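You operate a simulated robot arm through the tools that you are given. There is no shell and no other tool.

You are at the controls of a simulated robot arm. One attempt, no reset.

TASK
Loosen the vise, slide the block against the red stop, clamp it again and tap it down with the mallet.
Fine: put the mallet back. Set down upright: mallet.

The check looks at the end state, three seconds after you hand in, the way a careful person would. Anything else that was tipped, shoved, dropped, spilled or broken makes it a failure.

THE ROBOT
A 7-joint arm with a two-finger parallel gripper, fixed in place. Base frame: the origin is at the foot of the arm, x ahead of it, y to its left, z up. Readings come in mm, rad, newtons and seconds.
With the tool pointing down near the work surface it reaches from about 300 to 700 mm from the base axis. Its first joint turns from -1.152 to 1.152 rad. Payload 1.57 kg.
Tool frame: the origin (TCP) lies between the finger pads and is the grasp point; the fingertips stand 30 mm ahead of it; z points along the fingers, y is the line along which they close. The gripper opens to 110 mm. The fingers are 24 mm wide and 12 mm thick; the gripper's body (48 by 112 mm) begins 78 mm behind the TCP.
Orientation is that of the tool frame in the base frame, as [roll, pitch, yaw] about the fixed x, y, z axes, in that order (R = Rz(yaw) Ry(pitch) Rx(roll)). With the fingers straight down and closing along the base's y, the tool's x points along the base's -x, its y along +y and its z along -z.

THE INTERFACE
- The arm moves only by the tool send_rows. Its argument "commands" is a list that holds one entry, the list of rows, each a list of 7 numbers: the shift along the tool's x, y, z in mm, then the turn, a rotation vector about the tool's x, y, z in rad, then the closure in counts, from 0 (fully open) to 255 (shut). In form: [[[tx, ty, tz, rx, ry, rz, claw], ...]]. A call has 1 to 20 rows; each row is the pose to reach, as a shift and turn from the pose commanded when the call began, along the tool's axes at that moment. Rows are played at 5 a second. More than 50 mm and 0.15 rad between two rows, or a gripper value outside its range, and nothing of the call is played. A pose out of reach is approached as far as the arm can. The call stops where the force on the tool passes 90 N (or 10 N more than at its start, if that is more) or the arm is blocked; 0.2 s more then pass. The fingers move at their own pace (about 108 mm/s each) and stop on an object; they squeeze with about 28 N. The grip force told is the motor's: it shows also when the fingers shut on nothing. Time passes only in rows, and 0.2 s behind the last, so rows that repeat a pose let the fingers close. It gives the time, the measured TCP pose, the force on the tool (base axes), the opening and the grip force at its end, in the units of the frame above (readings bear some noise), with the torque about the TCP (base axes, N m) and any sound that the robot's microphone picked up.
- Cameras (640 x 400 px; columns grow to the right, rows downward): "scene" is fixed at [120.7, -366, 1421.8]; the picture's right is [1.00, 0.06, 0.00], its down [0.03, -0.44, -0.90] and it looks along [-0.06, 0.90, -0.44] (base axes); focal length 230 px, centre (320, 200). "wrist" rides on the gripper at [70, 16, -141] in the tool frame; the picture's right is [-0.23, 0.97, 0.00], its down [-0.86, -0.20, -0.48] and it looks along [-0.47, -0.11, 0.88] (tool axes); focal length 222 px, centre (320, 200).
- snapshot(camera): a new picture of that camera. The clock stands still meanwhile.
- point_at(camera, pixels): there is no depth. For up to 12 entries [column, row, z] of the newest picture of that camera ("zoom" is the newest enlarged one), the place [x, y] in the base frame at which the ray of that pixel passes the height z, good to about 2 mm, but the place of the scene camera against the robot may be out by one fixed shift of up to 25 mm in any direction. The clock stands still meanwhile.
- enlarge(camera, box): a new picture of the part [left, top, right, bottom] of that camera's present view, enlarged. The clock stands still meanwhile.
- finish_job(): hands the job in; it is judged then, once.

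Leave the gripper open and the arm clear of the work at the hand-in unless told otherwise.

The tools are called as name(argument=value, ...) on one line, values as JSON. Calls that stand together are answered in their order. send_rows: Moves the arm, as the interface text tells. Its arguments: {"type":"object","properties":{"commands":{"type":"array","items":{"type":"array","items":{"type":"array","items":{"type":"number"}}}}},"required":["commands"]} The other tools are called the same way: snapshot (camera) takes a picture; point_at (camera, pixels) gives the place at which the rays of pixels pass given heights; enlarge (camera, box) takes an enlarged picture of a part of a camera's view; finish_job () hands the job in.

At the start:

```text
time_s: 0.0
tool_pos: [286.2, 219.1, 1285.3]
ee_rot: [3.141, 0.0, 3.141]
wrist_force: [0.0, -0.6, 0.1]
wrist_torque: [0.0, -0.01, 0.0]
gripper_width: 110.1
grip_force: 0.0
```

scene: 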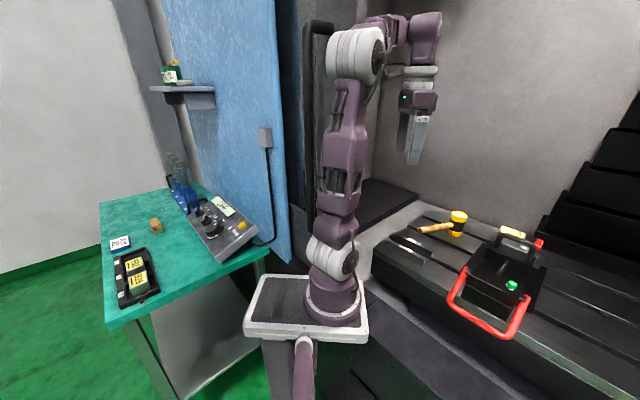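
wrist: 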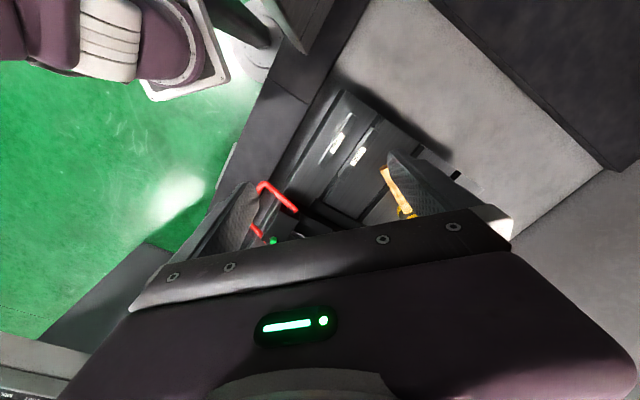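

I see the vise with a red handle on the right (around 500,275), the mallet near (445,224), and the red stop near (540,244). I'll enlarge these areas first.

enlarge(camera="scene", box=[430, 200, 570, 350])

enlarge(camera="scene", box=[390, 190, 490, 260])

enlarge(camera="scene", box=[480, 215, 560, 265])

```text
2.67 times, centred on (500, 275) of scene
```

zoom: 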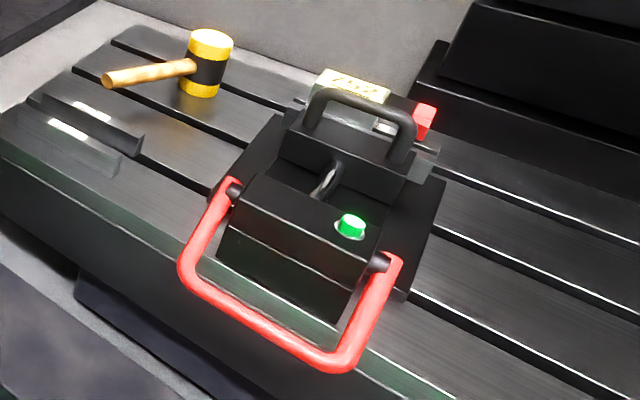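

```text
5.71 times, centred on (440, 225) of scene
```

zoom: 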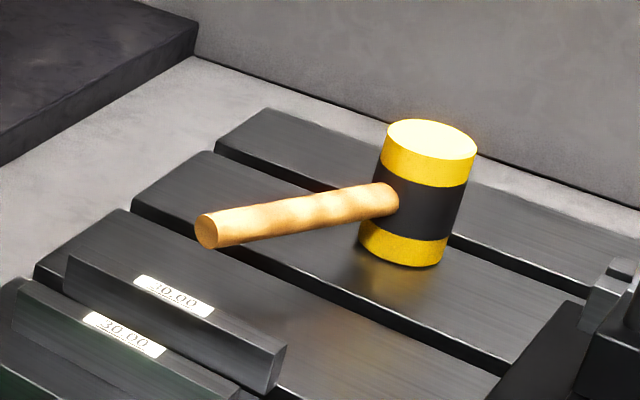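

```text
8.00 times, centred on (520, 240) of scene
```

zoom: 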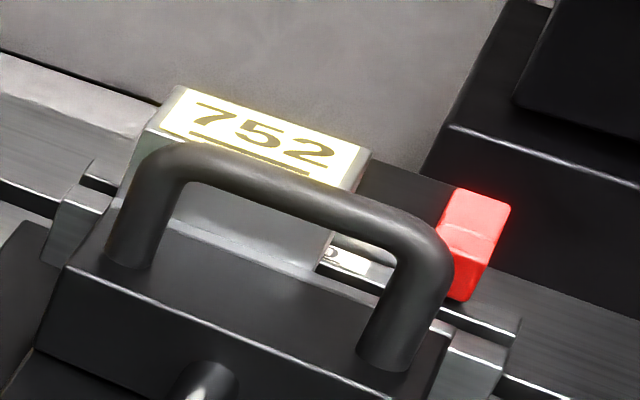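

I need heights. I'll compare rays of the same features in both cameras: mallet handle end (wrist 385,170 / scene 419,230) and the red handle's corner.

point_at(camera="scene", pixels=[[420, 230, 0], [420, 230, 400], [420, 230, 800], [459, 215, 400], [459, 215, 800], [512, 285, 400], [512, 285, 800], [335, 310, 400], [335, 310, 800], [450, 305, 400]])

snapshot(camera="wrist")

point_at(camera="wrist", pixels=[[385, 170, 0], [385, 170, 400], [385, 170, 800], [273, 240, 0], [273, 240, 400], [273, 240, 800], [260, 187, 0], [260, 187, 400]])

```text
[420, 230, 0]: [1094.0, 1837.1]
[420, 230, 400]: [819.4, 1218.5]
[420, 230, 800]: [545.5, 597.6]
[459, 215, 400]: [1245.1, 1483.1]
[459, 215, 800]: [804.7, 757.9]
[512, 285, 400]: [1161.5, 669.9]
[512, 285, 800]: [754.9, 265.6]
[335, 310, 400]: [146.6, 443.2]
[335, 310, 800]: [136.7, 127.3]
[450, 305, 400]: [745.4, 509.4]
```

```text
taken
```

wrist: 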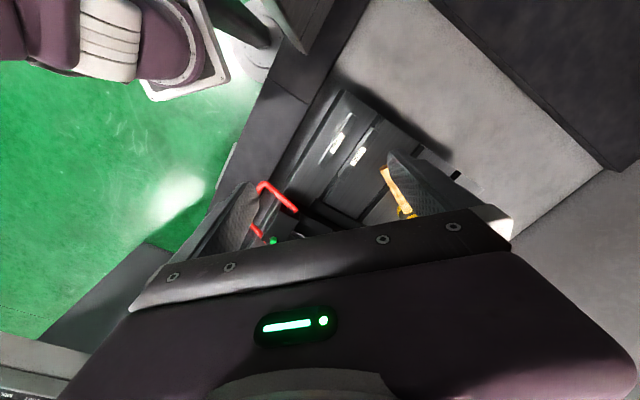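

```text
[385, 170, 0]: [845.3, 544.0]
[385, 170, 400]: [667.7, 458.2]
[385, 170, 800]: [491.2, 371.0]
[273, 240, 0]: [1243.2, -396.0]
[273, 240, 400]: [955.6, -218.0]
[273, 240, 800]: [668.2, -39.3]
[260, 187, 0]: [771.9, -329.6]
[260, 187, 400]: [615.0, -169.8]
```

The rays meet near z≈950–1020 for the bench objects, with the vise around (520, 50). I'll move the arm high above the vise to view it with the wrist camera.

send_rows(commands=[[[-33, -32, 0, 0, 0, 0, 0], [-66, -64, 0, 0, 0, 0, 0], [-99, -96, 0, 0, 0, 0, 0], [-132, -128, 0, 0, 0, 0, 0], [-164, -159, 0, 0, 0, 0, 0], [-164, -159, 0, 0, 0, 0, 0]]])

snapshot(camera="wrist")

snapshot(camera="scene")

```text
time_s: 1.4
tool_pos: [451.1, 56.7, 1282.7]
ee_rot: [3.14, -0.001, -3.141]
wrist_force: [0.3, -0.3, 0.5]
wrist_torque: [0.03, 0.0, 0.04]
gripper_width: 109.9
grip_force: 0.0
```

```text
taken
```

wrist: 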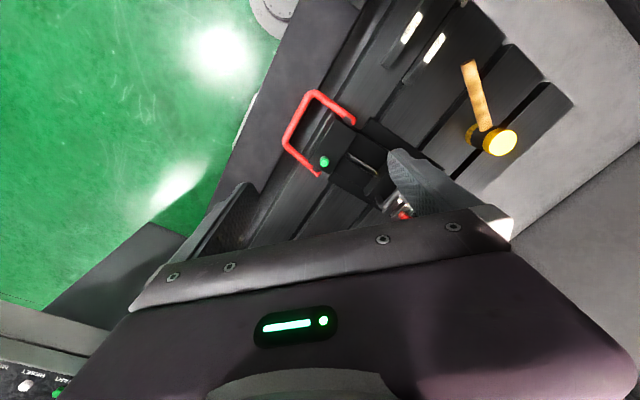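

```text
taken
```

scene: 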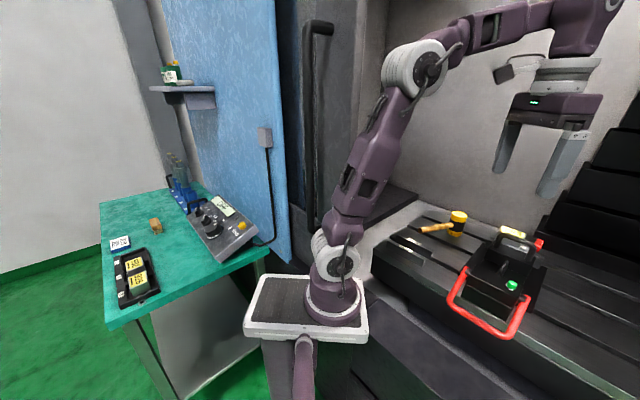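

The view is much better now. I'll enlarge the wrist view of the vise and mallet, and triangulate the button and other features.

point_at(camera="wrist", pixels=[[324, 161, 900], [324, 161, 1000], [317, 92, 900], [317, 92, 1000], [468, 65, 900], [468, 65, 1000], [272, 20, 900], [403, 215, 1000]])

point_at(camera="scene", pixels=[[512, 285, 900], [512, 285, 1000], [466, 268, 900], [466, 268, 1000], [422, 229, 900], [422, 229, 1000], [335, 315, 900], [539, 244, 1000]])

enlarge(camera="wrist", box=[270, 80, 430, 230])

```text
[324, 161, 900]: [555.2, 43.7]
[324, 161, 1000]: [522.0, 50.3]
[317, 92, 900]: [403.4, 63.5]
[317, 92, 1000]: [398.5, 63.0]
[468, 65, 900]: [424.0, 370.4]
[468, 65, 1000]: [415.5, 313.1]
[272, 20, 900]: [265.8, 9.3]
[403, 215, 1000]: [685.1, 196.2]
```

```text
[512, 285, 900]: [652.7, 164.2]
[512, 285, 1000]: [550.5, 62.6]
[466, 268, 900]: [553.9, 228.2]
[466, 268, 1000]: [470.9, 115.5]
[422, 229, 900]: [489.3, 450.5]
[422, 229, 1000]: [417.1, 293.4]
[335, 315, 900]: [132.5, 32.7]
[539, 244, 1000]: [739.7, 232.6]
```

```text
2.67 times, centred on (350, 155) of wrist
```

zoom: 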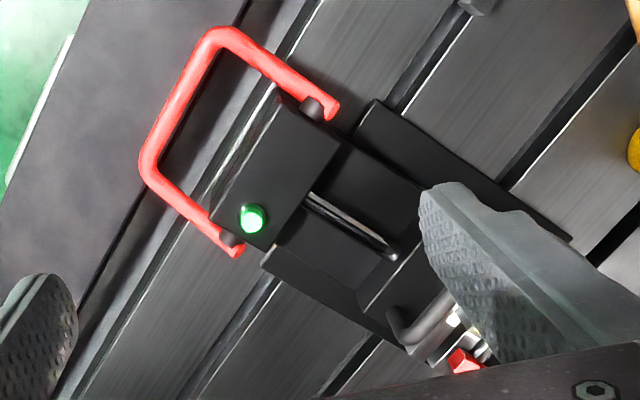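

I'll get positions of several vise features through the zoomed picture, at z=1000 and 970.

point_at(camera="zoom", pixels=[[215, 38, 1000], [150, 165, 1000], [330, 108, 1000], [237, 248, 1000], [252, 218, 1000], [376, 102, 960], [265, 265, 960], [402, 335, 960], [565, 240, 960], [310, 197, 1000], [392, 255, 1000], [462, 360, 1000]])

enlarge(camera="wrist", box=[440, 40, 560, 180])

```text
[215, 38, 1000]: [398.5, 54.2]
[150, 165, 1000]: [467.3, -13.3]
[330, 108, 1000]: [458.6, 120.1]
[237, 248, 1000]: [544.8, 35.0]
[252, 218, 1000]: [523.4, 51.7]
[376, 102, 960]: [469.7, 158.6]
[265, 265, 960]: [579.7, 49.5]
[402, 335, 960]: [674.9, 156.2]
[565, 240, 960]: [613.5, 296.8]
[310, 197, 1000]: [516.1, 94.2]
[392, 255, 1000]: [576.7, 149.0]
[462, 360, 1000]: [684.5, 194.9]
```

```text
2.86 times, centred on (500, 110) of wrist
```

zoom: 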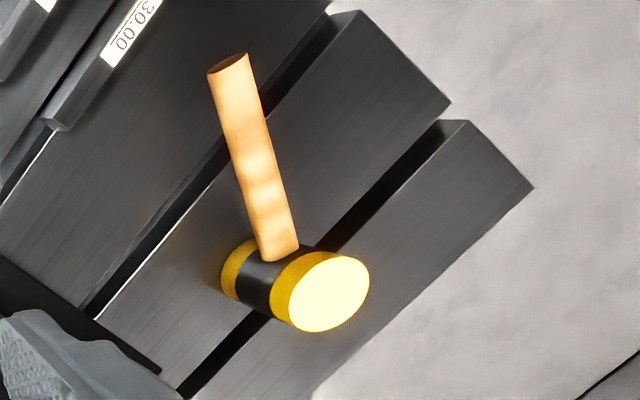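

The vise axis runs about 45° in the base frame (from the red handle toward +x,+y). I'll turn the gripper 45°, and move it closer above the jaws for a clear look.

send_rows(commands=[[[-25, 15, 17, 0, 0, -0.13, 0], [-50, 31, 34, 0, 0, -0.26, 0], [-75, 46, 51, 0, 0, -0.39, 0], [-100, 62, 68, 0, 0, -0.52, 0], [-125, 78, 85, 0, 0, -0.65, 0], [-149, 93, 100, 0, 0, -0.785, 0], [-149, 93, 100, 0, 0, -0.785, 0]]])

snapshot(camera="wrist")

snapshot(camera="scene")

```text
time_s: 3.0
tool_pos: [593.3, 152.7, 1183.1]
ee_rot: [3.141, -0.001, -2.357]
wrist_force: [0.8, 0.2, -1.2]
wrist_torque: [0.02, 0.0, 0.03]
gripper_width: 109.9
grip_force: 0.0
out of reach, approached as far as the arm can: row 6, 7
```

```text
taken
```

wrist: 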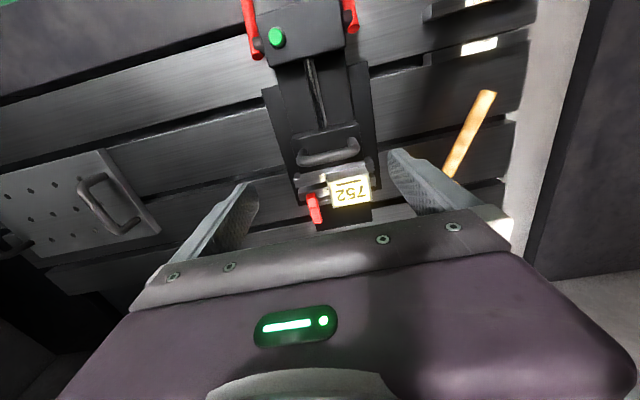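

```text
taken
```

scene: 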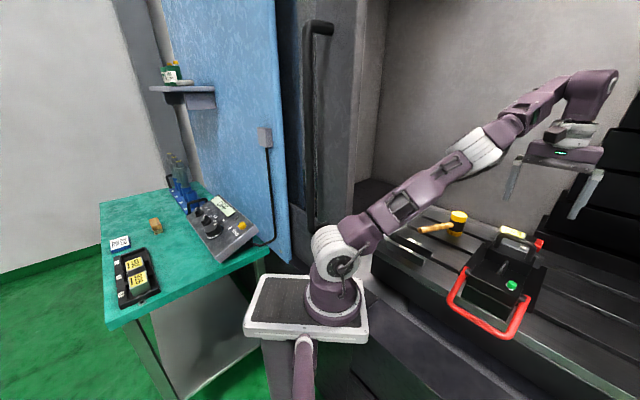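

I'll enlarge the vise in this view.

enlarge(camera="wrist", box=[230, 0, 420, 120])

enlarge(camera="wrist", box=[270, 120, 400, 230])

point_at(camera="zoom", pixels=[[320, 200, 1000]])

```text
3.33 times, centred on (325, 60) of wrist
```

zoom: 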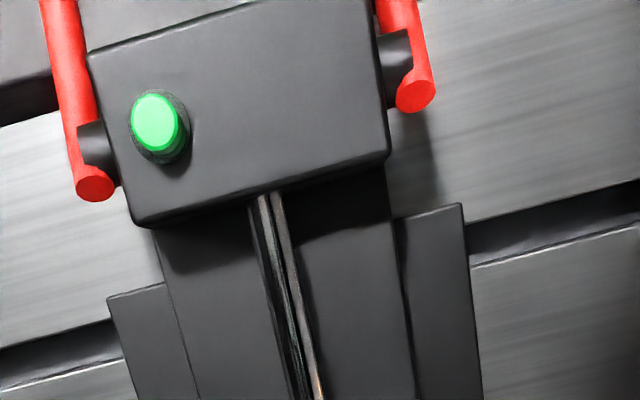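

```text
3.64 times, centred on (335, 175) of wrist
```

zoom: 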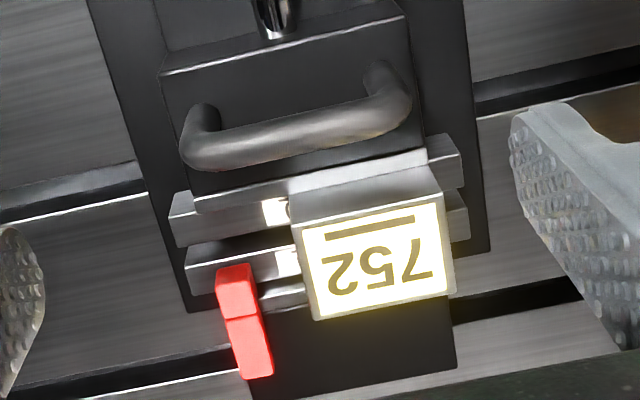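

```text
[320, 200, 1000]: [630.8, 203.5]
```

The moving jaw carries a black handle and is linked by a rod to a body with a green button and a red bail lever. I'll back off along the vise axis (tool +x 130 mm) to view the red bail fully.

send_rows(commands=[[[45, 0, 0, 0, 0, 0, 0], [90, 0, 0, 0, 0, 0, 0], [130, 0, 0, 0, 0, 0, 0], [130, 0, 0, 0, 0, 0, 0]]])

snapshot(camera="wrist")

enlarge(camera="wrist", box=[220, 20, 420, 220])

```text
time_s: 4.0
tool_pos: [592.8, 153.1, 1182.9]
ee_rot: [3.14, 0.0, -2.357]
wrist_force: [-0.2, 0.1, 0.3]
wrist_torque: [-0.02, -0.04, 0.0]
gripper_width: 110.1
grip_force: 0.2
out of reach, approached as far as the arm can: row 1, 2, 3, 4
```

```text
taken
```

wrist: 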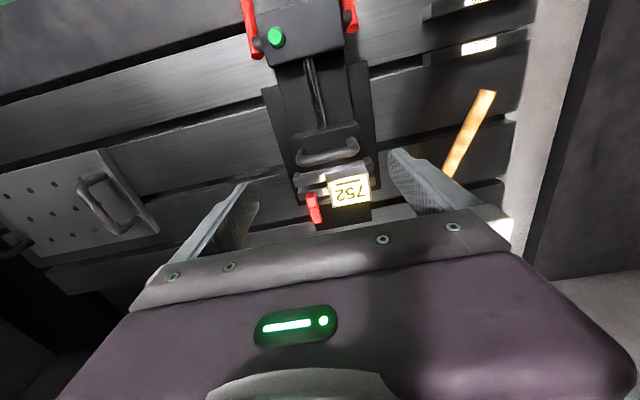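

```text
2.00 times, centred on (320, 120) of wrist
```

zoom: 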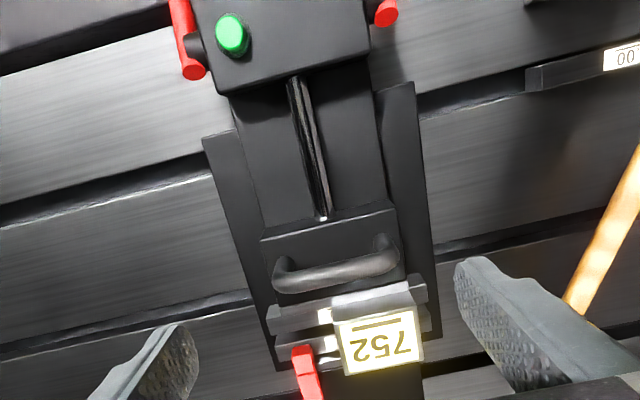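

The move was refused as out of reach. I'll try smaller moves: slightly down and back.

send_rows(commands=[[[10, 0, 20, 0, 0, 0, 0], [20, 0, 40, 0, 0, 0, 0], [20, 0, 40, 0, 0, 0, 0]]])

```text
time_s: 4.8
tool_pos: [579.5, 139.1, 1141.1]
ee_rot: [3.139, 0.001, -2.357]
wrist_force: [-1.0, -1.5, 0.1]
wrist_torque: [-0.01, 0.02, -0.04]
gripper_width: 110.0
grip_force: 0.1
```

That worked. Now back along tool +x to view the red bail.

send_rows(commands=[[[40, 0, 0, 0, 0, 0, 0], [80, 0, 0, 0, 0, 0, 0], [120, 0, 0, 0, 0, 0, 0], [120, 0, 0, 0, 0, 0, 0]]])

snapshot(camera="wrist")

enlarge(camera="wrist", box=[220, 40, 420, 220])

```text
time_s: 5.8
tool_pos: [495.3, 54.4, 1141.6]
ee_rot: [-3.141, 0.001, -2.358]
wrist_force: [0.0, 0.6, 0.2]
wrist_torque: [0.01, -0.02, 0.0]
gripper_width: 110.3
grip_force: 0.0
```

```text
taken
```

wrist: 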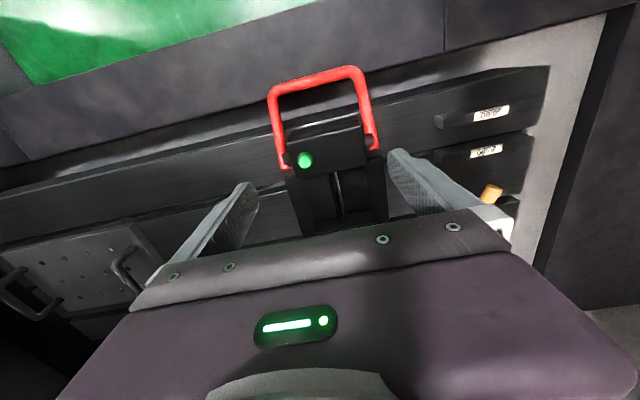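

```text
2.22 times, centred on (320, 130) of wrist
```

zoom: 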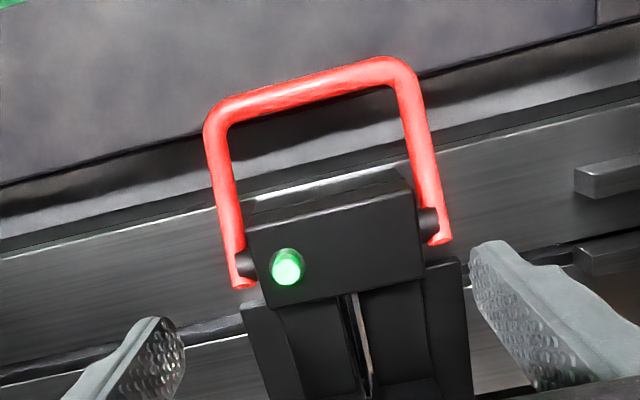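

I'll triangulate bail features between this view and the previous wrist view.

point_at(camera="zoom", pixels=[[405, 65, 1000], [405, 65, 950], [213, 118, 1000], [213, 118, 950], [440, 240, 1000], [440, 240, 950], [243, 285, 1000], [243, 285, 950], [285, 266, 1000], [285, 266, 1020], [310, 92, 1000], [310, 92, 950]])

```text
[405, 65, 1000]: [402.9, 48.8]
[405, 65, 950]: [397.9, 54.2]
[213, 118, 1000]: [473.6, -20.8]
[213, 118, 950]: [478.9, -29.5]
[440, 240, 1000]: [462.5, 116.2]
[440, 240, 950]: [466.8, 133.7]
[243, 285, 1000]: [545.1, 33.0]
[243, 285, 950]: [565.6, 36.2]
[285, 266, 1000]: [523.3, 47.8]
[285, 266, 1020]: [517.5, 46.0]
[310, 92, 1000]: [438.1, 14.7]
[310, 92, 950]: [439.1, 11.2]
```

Bail: crossbar centre ≈(438,14,965), pivots near z≈988. Next I estimate the bench height using the white labels (491,113) and (486,151).

point_at(camera="wrist", pixels=[[491, 113, 1000], [491, 113, 950], [486, 151, 1000], [486, 151, 950], [547, 68, 950], [547, 68, 920], [286, 165, 1000], [0, 170, 940], [440, 52, 940]])

enlarge(camera="wrist", box=[400, 50, 600, 200])

```text
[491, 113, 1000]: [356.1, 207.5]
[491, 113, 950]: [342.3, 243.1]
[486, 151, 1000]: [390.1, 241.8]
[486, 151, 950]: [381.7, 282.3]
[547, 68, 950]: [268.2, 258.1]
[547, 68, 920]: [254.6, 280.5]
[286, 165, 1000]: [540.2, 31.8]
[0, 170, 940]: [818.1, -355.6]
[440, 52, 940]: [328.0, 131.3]
```

```text
2.67 times, centred on (500, 125) of wrist
```

zoom: 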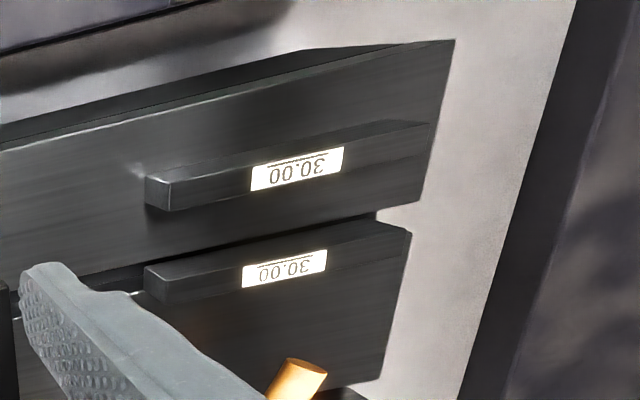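

The bench top is about z≈930 and the bail crossbar about z≈965. I'll move above the crossbar centre and turn the gripper 90° so the fingers close across the bar.

send_rows(commands=[[[6, 1, 0, 0, 0, 0.143, 0], [12, 2, 0, 0, 0, 0.286, 0], [18, 4, 0, 0, 0, 0.429, 0], [24, 5, 0, 0, 0, 0.572, 0], [30, 6, 0, 0, 0, 0.715, 0], [36, 7, 0, 0, 0, 0.857, 0], [42, 8, 0, 0, 0, 1.0, 0], [48, 10, 0, 0, 0, 1.143, 0], [54, 11, 0, 0, 0, 1.286, 0], [60, 12, 0, 0, 0, 1.43, 0], [67, 13, 0, 0, 0, 1.571, 0], [67, 13, 0, 0, 0, 1.571, 0]]])

snapshot(camera="wrist")

snapshot(camera="scene")

```text
time_s: 8.4
tool_pos: [440.4, 15.3, 1141.8]
ee_rot: [-3.141, -0.001, 2.354]
wrist_force: [-0.5, -0.4, 0.1]
wrist_torque: [-0.01, -0.02, -0.02]
gripper_width: 110.0
grip_force: 0.2
```

```text
taken
```

wrist: 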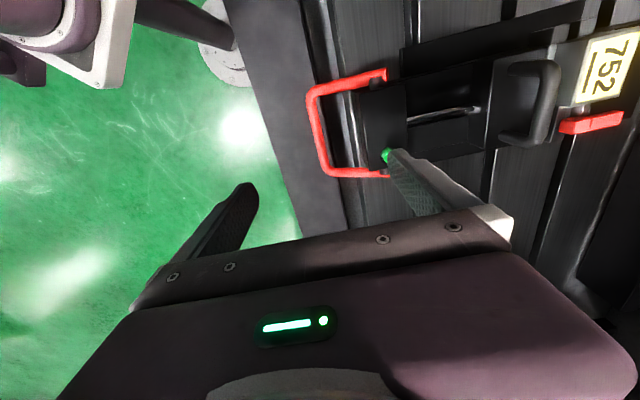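

```text
taken
```

scene: 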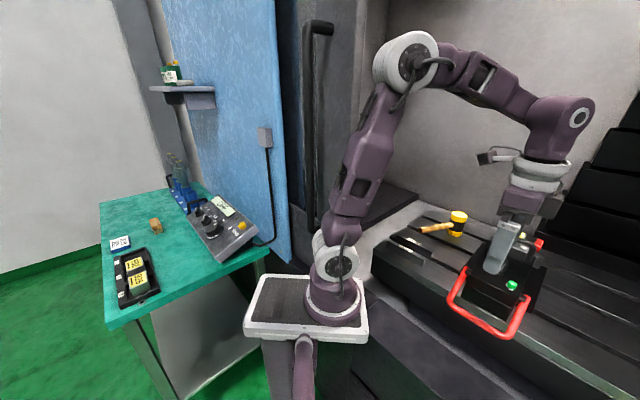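

This view shows the whole vise. I'll measure the bar again, plus the other vise features in this view.

point_at(camera="wrist", pixels=[[314, 95, 965], [328, 168, 965], [321, 132, 965], [321, 132, 985], [384, 76, 990], [388, 174, 990], [385, 156, 1000], [290, 100, 930], [522, 75, 1040], [530, 135, 1040], [596, 122, 1000], [505, 80, 1040]])

enlarge(camera="wrist", box=[290, 40, 640, 200])

enlarge(camera="wrist", box=[480, 20, 640, 150])

```text
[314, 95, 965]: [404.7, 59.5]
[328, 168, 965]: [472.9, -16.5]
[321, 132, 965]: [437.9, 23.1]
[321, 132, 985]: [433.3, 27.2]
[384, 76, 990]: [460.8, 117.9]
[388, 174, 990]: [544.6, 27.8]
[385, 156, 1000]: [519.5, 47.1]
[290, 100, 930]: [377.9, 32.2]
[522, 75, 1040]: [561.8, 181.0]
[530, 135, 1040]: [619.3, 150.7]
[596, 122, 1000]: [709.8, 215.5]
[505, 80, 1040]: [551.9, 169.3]
```

```text
1.83 times, centred on (465, 120) of wrist
```

zoom: 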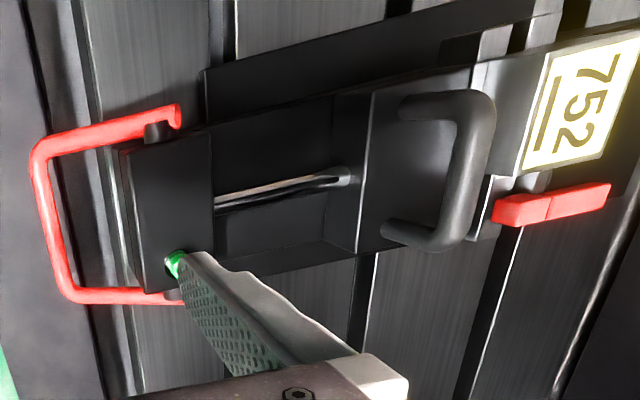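

```text
3.08 times, centred on (560, 85) of wrist
```

zoom: 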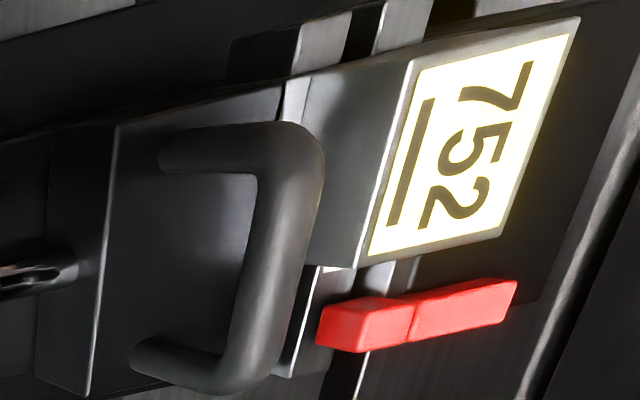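

The bar centre is at about (438,17,965). The vise body's front face is only ~53 mm from the bar, so I'll pre-close to about 50 mm, then descend to z≈975.

send_rows(commands=[[[0, 0, 0, 0, 0, 0, 139], [0, 0, 0, 0, 0, 0, 139], [0, 0, 45, 0, 0, 0, 139], [0, 0, 90, 0, 0, 0, 139], [0, 0, 130, 0, 0, 0, 139], [0, 0, 150, 0, 0, 0, 139], [0, 0, 160, 0, 0, 0, 139], [0, 0, 166, 0, 0, 0, 139], [0, 0, 166, 0, 0, 0, 139]]])

snapshot(camera="wrist")

enlarge(camera="scene", box=[420, 200, 580, 360])

```text
time_s: 10.4
tool_pos: [438.6, 16.3, 974.7]
ee_rot: [-3.141, 0.0, 2.356]
wrist_force: [-0.5, -0.5, 0.5]
wrist_torque: [0.0, -0.02, 0.0]
gripper_width: 50.6
grip_force: 0.0
```

```text
taken
```

wrist: 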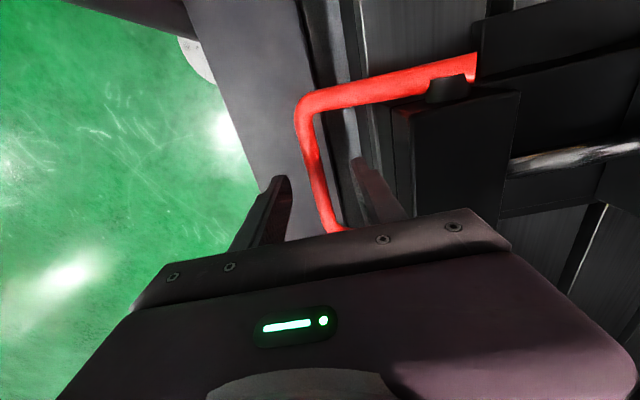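

```text
2.50 times, centred on (500, 280) of scene
```

zoom: 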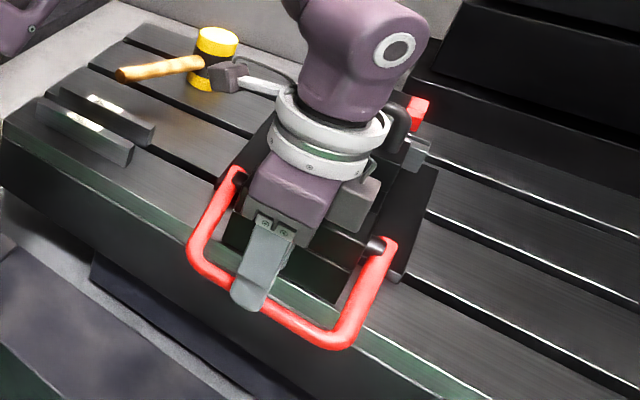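

The bar runs between the fingers. I'll check it quickly with the ray, then close on it.

point_at(camera="wrist", pixels=[[325, 200, 965], [303, 112, 965], [325, 200, 975], [303, 112, 975]])

send_rows(commands=[[[0, 0, 0, 0, 0, 0, 180], [0, 0, 0, 0, 0, 0, 210], [0, 0, 0, 0, 0, 0, 255], [0, 0, 0, 0, 0, 0, 255], [0, 0, 0, 0, 0, 0, 255]]])

```text
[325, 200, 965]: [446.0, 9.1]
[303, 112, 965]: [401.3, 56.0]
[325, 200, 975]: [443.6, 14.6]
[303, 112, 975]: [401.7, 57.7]
```

```text
time_s: 11.6
tool_pos: [439.6, 16.9, 975.6]
ee_rot: [3.141, -0.001, 2.355]
wrist_force: [0.1, 0.3, 0.6]
wrist_torque: [0.0, 0.02, -0.04]
gripper_width: 0.2
grip_force: 21.1
```

The fingers shut on nothing. I'll look at what happened.

snapshot(camera="wrist")

enlarge(camera="scene", box=[440, 240, 540, 350])

enlarge(camera="wrist", box=[260, 60, 500, 240])

```text
taken
```

wrist: 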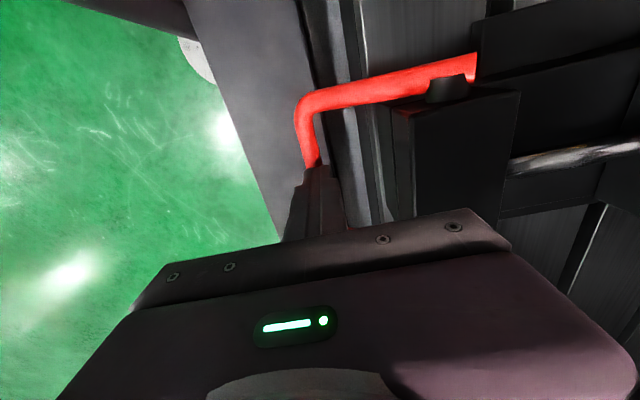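

```text
3.64 times, centred on (490, 295) of scene
```

zoom: 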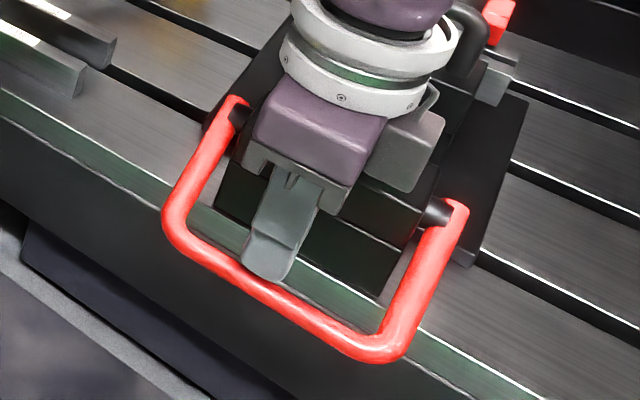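

```text
2.22 times, centred on (380, 150) of wrist
```

zoom: 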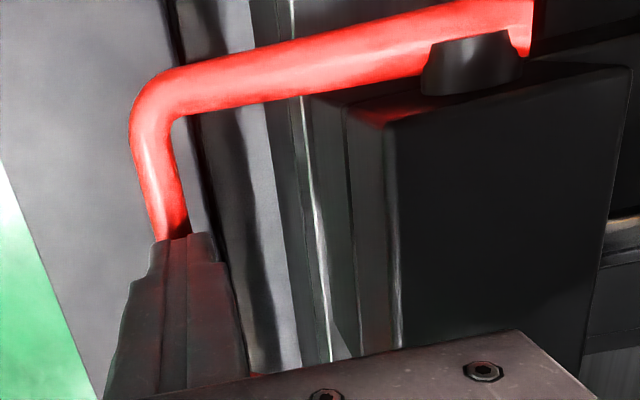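

The closed fingertips (z≈945) are above the bar, so the bar is lower than I thought. I'll check where the bench edge lies and the bar's ray at lower heights.

point_at(camera="zoom", pixels=[[150, 150, 935], [165, 215, 935], [190, 150, 930], [215, 250, 930], [250, 100, 930], [285, 250, 930], [310, 200, 930], [165, 215, 920], [345, 150, 990], [380, 300, 940]])

send_rows(commands=[[[0, 0, -45, 0, 0, 0, 200], [0, 0, -85, 0, 0, 0, 139], [0, 0, -85, 0, 0, 0, 139]]])

enlarge(camera="wrist", box=[260, 40, 500, 220])

enlarge(camera="scene", box=[440, 240, 540, 350])

```text
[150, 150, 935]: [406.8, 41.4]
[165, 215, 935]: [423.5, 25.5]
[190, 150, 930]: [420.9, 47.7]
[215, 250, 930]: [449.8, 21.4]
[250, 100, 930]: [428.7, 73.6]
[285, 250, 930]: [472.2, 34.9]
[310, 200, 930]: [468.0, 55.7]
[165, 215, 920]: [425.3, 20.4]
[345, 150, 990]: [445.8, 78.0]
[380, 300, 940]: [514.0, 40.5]
```

```text
time_s: 12.4
tool_pos: [438.7, 16.4, 1061.3]
ee_rot: [-3.141, 0.001, 2.356]
wrist_force: [0.0, -0.3, -0.4]
wrist_torque: [0.02, 0.03, -0.03]
gripper_width: 50.3
grip_force: 0.2
```

```text
2.22 times, centred on (380, 130) of wrist
```

zoom: 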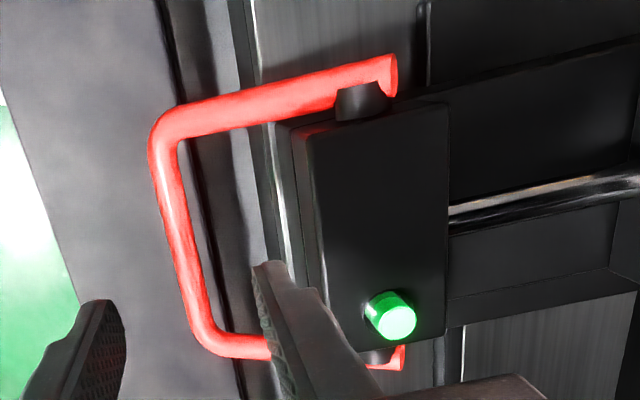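

```text
3.64 times, centred on (490, 295) of scene
```

zoom: 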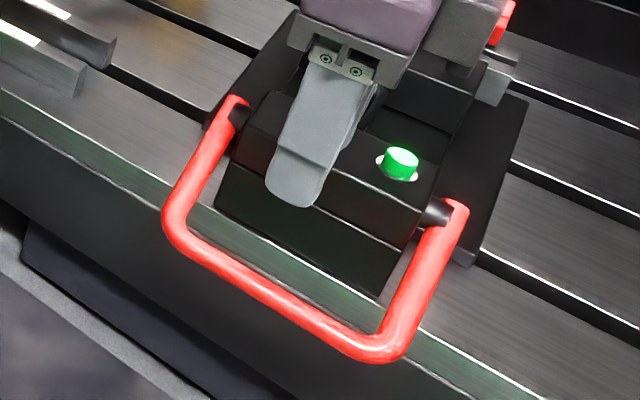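

The bar hangs outside the table's front edge, lower down. One more bar measurement from this height before descending.

enlarge(camera="wrist", box=[260, 40, 500, 220])

point_at(camera="zoom", pixels=[[178, 240, 935], [178, 240, 965], [160, 150, 935], [205, 325, 935], [272, 130, 930], [350, 100, 990], [390, 60, 990], [400, 358, 990], [395, 318, 1010], [320, 200, 1005], [190, 200, 930]])

```text
2.22 times, centred on (380, 130) of wrist
```

zoom: 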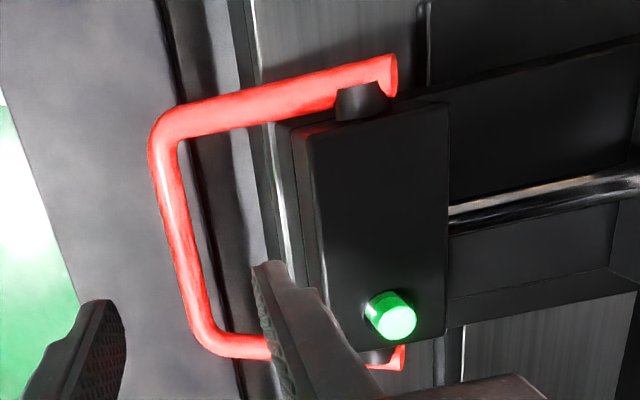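

```text
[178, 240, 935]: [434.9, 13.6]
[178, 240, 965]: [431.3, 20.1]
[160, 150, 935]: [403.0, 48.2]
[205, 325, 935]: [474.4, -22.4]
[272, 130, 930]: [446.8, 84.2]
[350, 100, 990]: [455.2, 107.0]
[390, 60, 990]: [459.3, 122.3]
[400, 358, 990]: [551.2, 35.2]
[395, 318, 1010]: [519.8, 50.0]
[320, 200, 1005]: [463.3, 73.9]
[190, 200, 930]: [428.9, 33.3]
```

The bar centre is at about (437,14), z≈933 or so. I'll shift 3 mm outward and descend to z≈938 with the 50 mm opening, watching the force.

send_rows(commands=[[[0, -3, 40, 0, 0, 0, 139], [0, -3, 80, 0, 0, 0, 139], [0, -3, 100, 0, 0, 0, 139], [0, -3, 112, 0, 0, 0, 139], [0, -3, 123, 0, 0, 0, 139], [0, -3, 123, 0, 0, 0, 139]]])

snapshot(camera="wrist")

enlarge(camera="scene", box=[440, 240, 540, 350])

```text
time_s: 13.8
tool_pos: [438.5, 14.1, 939.5]
ee_rot: [-3.142, -0.001, 2.354]
wrist_force: [0.1, 0.1, 1.2]
wrist_torque: [-0.02, 0.0, 0.04]
gripper_width: 50.1
grip_force: 0.1
```

```text
taken
```

wrist: 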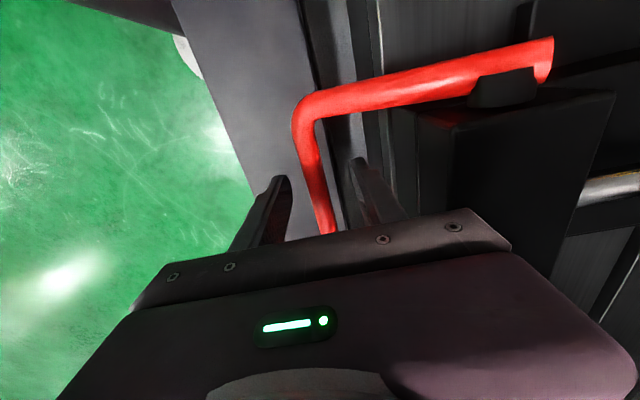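

```text
3.64 times, centred on (490, 295) of scene
```

zoom: 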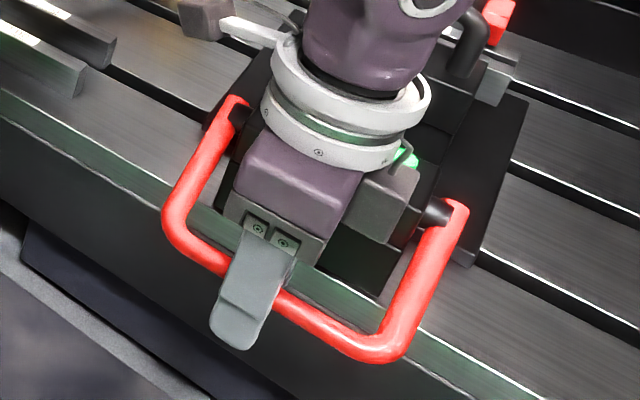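

The bar is between the fingers at the proper depth. Closing.

send_rows(commands=[[[0, 0, 0, 0, 0, 0, 180], [0, 0, 0, 0, 0, 0, 215], [0, 0, 0, 0, 0, 0, 255], [0, 0, 0, 0, 0, 0, 255], [0, 0, 0, 0, 0, 0, 255]]])

snapshot(camera="wrist")

```text
time_s: 15.0
tool_pos: [437.2, 12.6, 938.8]
ee_rot: [-3.14, -0.002, 2.354]
wrist_force: [-9.6, -12.4, -0.7]
wrist_torque: [-0.14, 0.07, 0.38]
gripper_width: 14.6
grip_force: 30.9
```

```text
taken
```

wrist: 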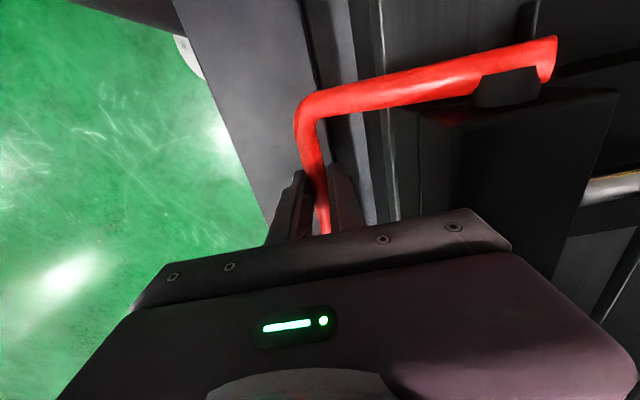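

Gripped at 14.6 mm. I'll lift along the expected arc a small amount (15 mm up, ~7 mm outward) and read the force.

send_rows(commands=[[[0, -2, 0, 0, 0, 0, 255], [0, -4, -4, 0, 0, 0, 255], [0, -5.5, -8, 0, 0, 0, 255], [0, -7, -12, 0, 0, 0, 255], [0, -8.5, -15, 0, 0, 0, 255], [0, -8.5, -15, 0, 0, 0, 255]]])

enlarge(camera="scene", box=[440, 240, 540, 350])

```text
time_s: 16.4
tool_pos: [432.9, 8.2, 954.7]
ee_rot: [3.14, 0.0, 2.356]
wrist_force: [6.9, 4.8, 1.0]
wrist_torque: [0.27, 0.29, 0.31]
gripper_width: 14.7
grip_force: 31.1
```

```text
3.64 times, centred on (490, 295) of scene
```

zoom: 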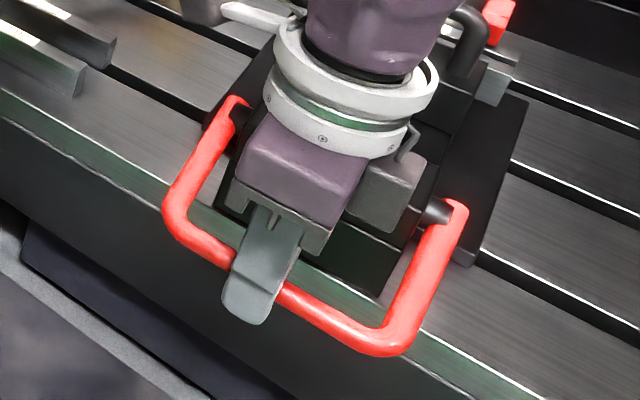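

The bail lifts with small force, and the bar is clearly up. I'll continue along the arc to horizontal.

send_rows(commands=[[[0, -1.5, -8, 0, 0, 0, 255], [0, -3.5, -16, 0, 0, 0, 255], [0, -4.5, -24, 0, 0, 0, 255], [0, -5, -33, 0, 0, 0, 255], [0, -5, -33, 0, 0, 0, 255]]])

enlarge(camera="scene", box=[440, 210, 560, 350])

```text
time_s: 17.6
tool_pos: [427.6, 3.3, 987.4]
ee_rot: [3.139, -0.002, 2.353]
wrist_force: [6.1, -3.9, -2.9]
wrist_torque: [0.07, 0.19, 0.4]
gripper_width: 14.8
grip_force: 30.2
```

```text
2.86 times, centred on (500, 280) of scene
```

zoom: 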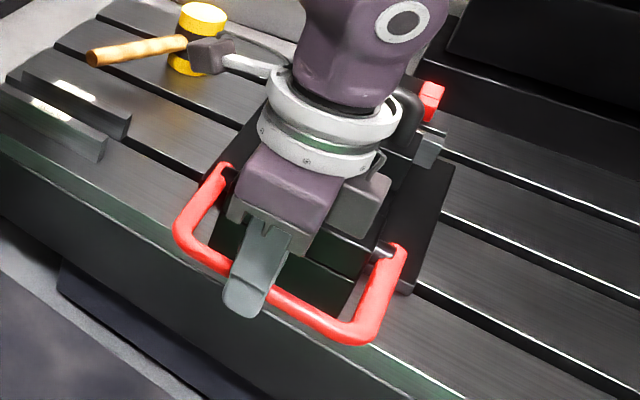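

The bail is now about horizontal and rises smoothly. Continuing up to about 40°.

send_rows(commands=[[[-1, 0.5, -9, 0, 0, 0, 255], [-1, 1.6, -18, 0, 0, 0, 255], [-1, 3.5, -27, 0, 0, 0, 255], [-1, 6.2, -35, 0, 0, 0, 255], [-1, 9.5, -43.5, 0, 0, 0, 255], [-1, 13.8, -51.5, 0, 0, 0, 255], [-1, 13.8, -51.5, 0, 0, 0, 255]]])

enlarge(camera="scene", box=[440, 210, 560, 350])

```text
time_s: 19.2
tool_pos: [434.1, 10.5, 1039.3]
ee_rot: [-3.133, -0.006, 2.353]
wrist_force: [-40.2, -39.3, 25.7]
wrist_torque: [-0.69, 0.69, 0.31]
gripper_width: 14.8
grip_force: 30.7
```

```text
2.86 times, centred on (500, 280) of scene
```

zoom: 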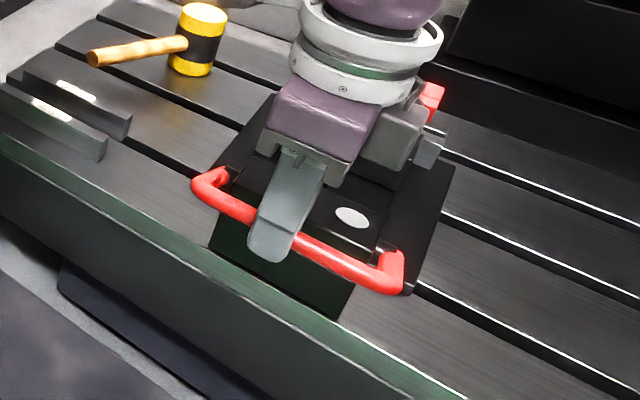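

The 56 N is radial only: my arc radius or centre was a bit off. The refit gives the pivot at s≈403, z≈996, r≈98.5. The green button now looks sunk or grey. First I'll relieve the radial load, then continue to 45°.

send_rows(commands=[[[-1, -4, -0.5, 0, 0, 0, 255], [-1, -0.5, -7, 0, 0, 0, 255], [-1, 3.8, -13.6, 0, 0, 0, 255], [-1, 9, -20.5, 0, 0, 0, 255], [-1, 14.8, -26.8, 0, 0, 0, 255], [-1, 14.8, -26.8, 0, 0, 0, 255]]])

enlarge(camera="scene", box=[440, 210, 560, 350])

snapshot(camera="wrist")

```text
time_s: 20.6
tool_pos: [441.6, 17.5, 1063.3]
ee_rot: [-3.12, -0.012, 2.351]
wrist_force: [-51.4, -53.0, -13.2]
wrist_torque: [-1.39, 1.44, 0.21]
gripper_width: 25.4
grip_force: 36.2
```

```text
2.86 times, centred on (500, 280) of scene
```

zoom: 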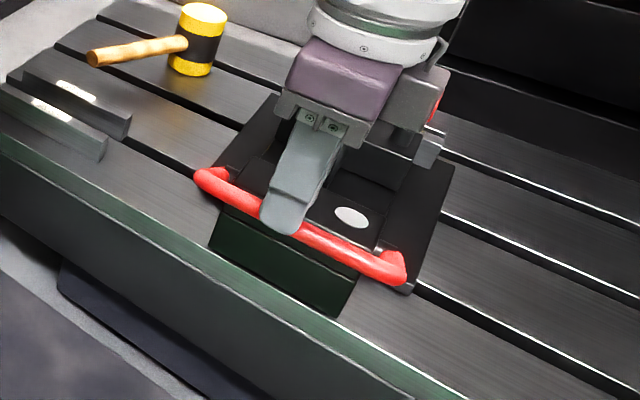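

```text
taken
```

wrist: 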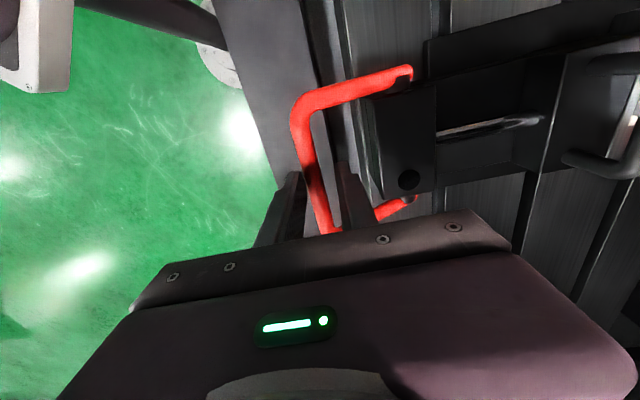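

The fingers were pried to 25 mm and 74 N built up, so the bail seems to have reached its end stop at about +30°. The button has sunk. I'll relax the load by moving outward and a little down, then compare the jaw.

send_rows(commands=[[[0, -6, 4, 0, 0, 0, 255], [0, -12, 8, 0, 0, 0, 255], [0, -16, 10, 0, 0, 0, 255], [0, -16, 10, 0, 0, 0, 255]]])

snapshot(camera="wrist")

enlarge(camera="wrist", box=[280, 40, 640, 220])

```text
time_s: 21.6
tool_pos: [434.4, 10.5, 1055.6]
ee_rot: [-3.132, -0.008, 2.359]
wrist_force: [-39.2, -25.6, 23.1]
wrist_torque: [-1.15, 1.05, 0.22]
gripper_width: 14.6
grip_force: 30.2
```

```text
taken
```

wrist: 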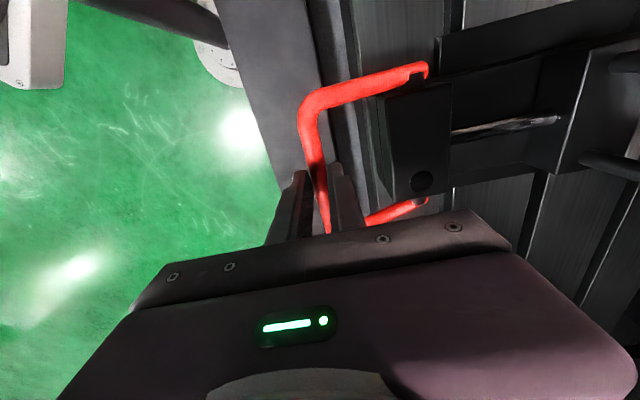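

```text
1.78 times, centred on (460, 130) of wrist
```

zoom: 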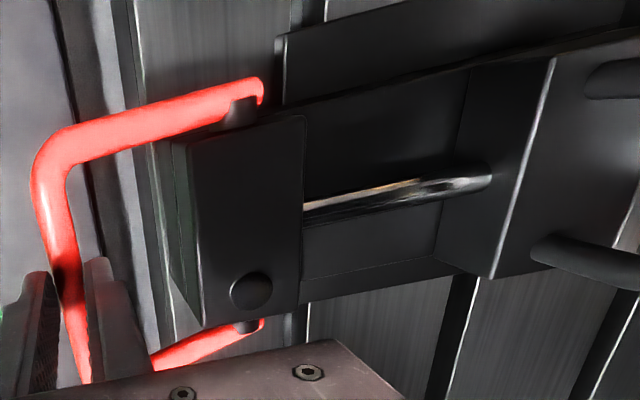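

The button is a lamp that is now dark (it was green when clamped), so the vise is loosened. I'll relieve the rest of the load, then open the fingers and see whether the bail stays up.

send_rows(commands=[[[0, -2, -1, 0, 0, 0, 255], [0, -4, -2, 0, 0, 0, 255], [0, -4, -2, 0, 0, 0, 255]]])

send_rows(commands=[[[0, 0, 0, 0, 0, 0, 210], [0, 0, 0, 0, 0, 0, 170], [0, 0, 0, 0, 0, 0, 139], [0, 0, 0, 0, 0, 0, 139]]])

snapshot(camera="wrist")

enlarge(camera="scene", box=[440, 210, 560, 350])

```text
time_s: 22.4
tool_pos: [434.1, 10.7, 1056.6]
ee_rot: [3.14, -0.005, 2.356]
wrist_force: [-21.7, 6.9, 6.6]
wrist_torque: [0.6, 1.12, 0.18]
gripper_width: 14.6
grip_force: 30.8
```

```text
time_s: 23.4
tool_pos: [435.5, 9.0, 1057.0]
ee_rot: [-3.141, 0.0, 2.356]
wrist_force: [0.3, -0.2, -0.2]
wrist_torque: [0.0, -0.01, 0.0]
gripper_width: 50.1
grip_force: 0.0
```

```text
taken
```

wrist: 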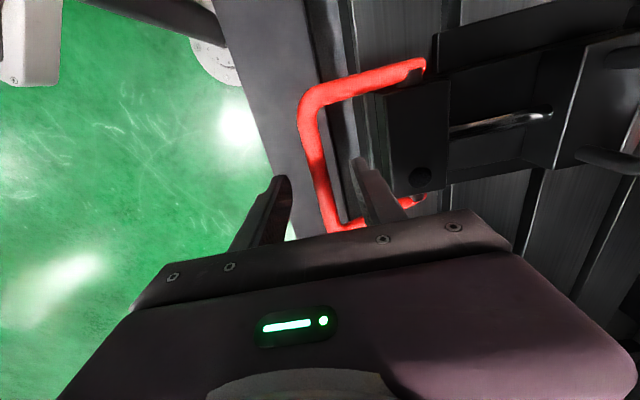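

```text
2.86 times, centred on (500, 280) of scene
```

zoom: 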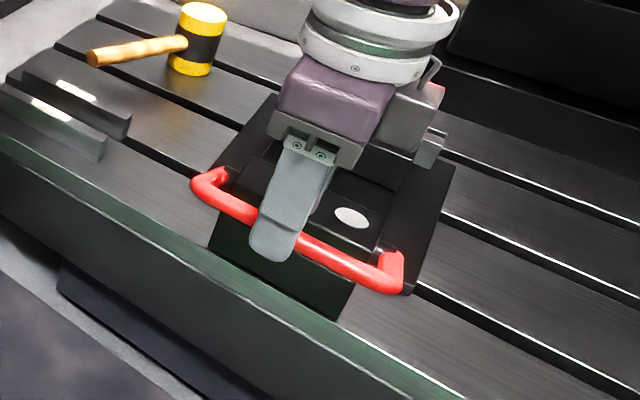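

The bail stays up and the lamp is off. I'll rise straight up and compare with the earlier high view.

send_rows(commands=[[[0, 0, -45, 0, 0, 0, 139], [0, 0, -85, 0, 0, 0, 100], [0, 0, -85, 0, 0, 0, 0], [0, 0, -85, 0, 0, 0, 0]]])

enlarge(camera="wrist", box=[290, 40, 640, 200])

enlarge(camera="wrist", box=[480, 20, 640, 150])

```text
time_s: 24.4
tool_pos: [435.9, 8.1, 1142.0]
ee_rot: [-3.141, 0.001, 2.354]
wrist_force: [0.8, 1.0, 0.1]
wrist_torque: [-0.03, 0.01, 0.0]
gripper_width: 109.9
grip_force: 0.1
```

```text
1.83 times, centred on (465, 120) of wrist
```

zoom: 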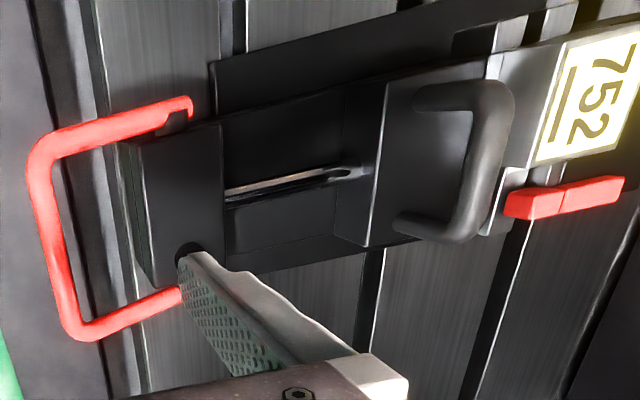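

```text
3.08 times, centred on (560, 85) of wrist
```

zoom: 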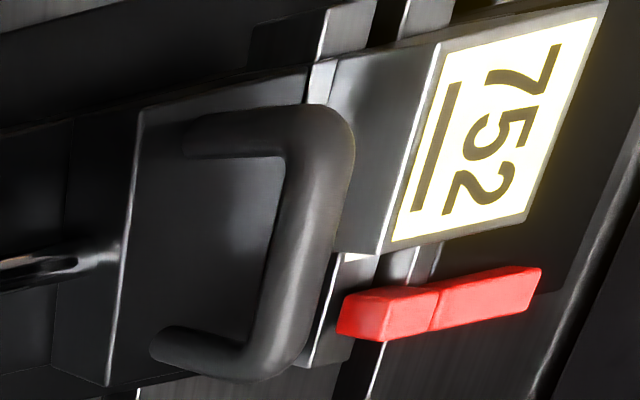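

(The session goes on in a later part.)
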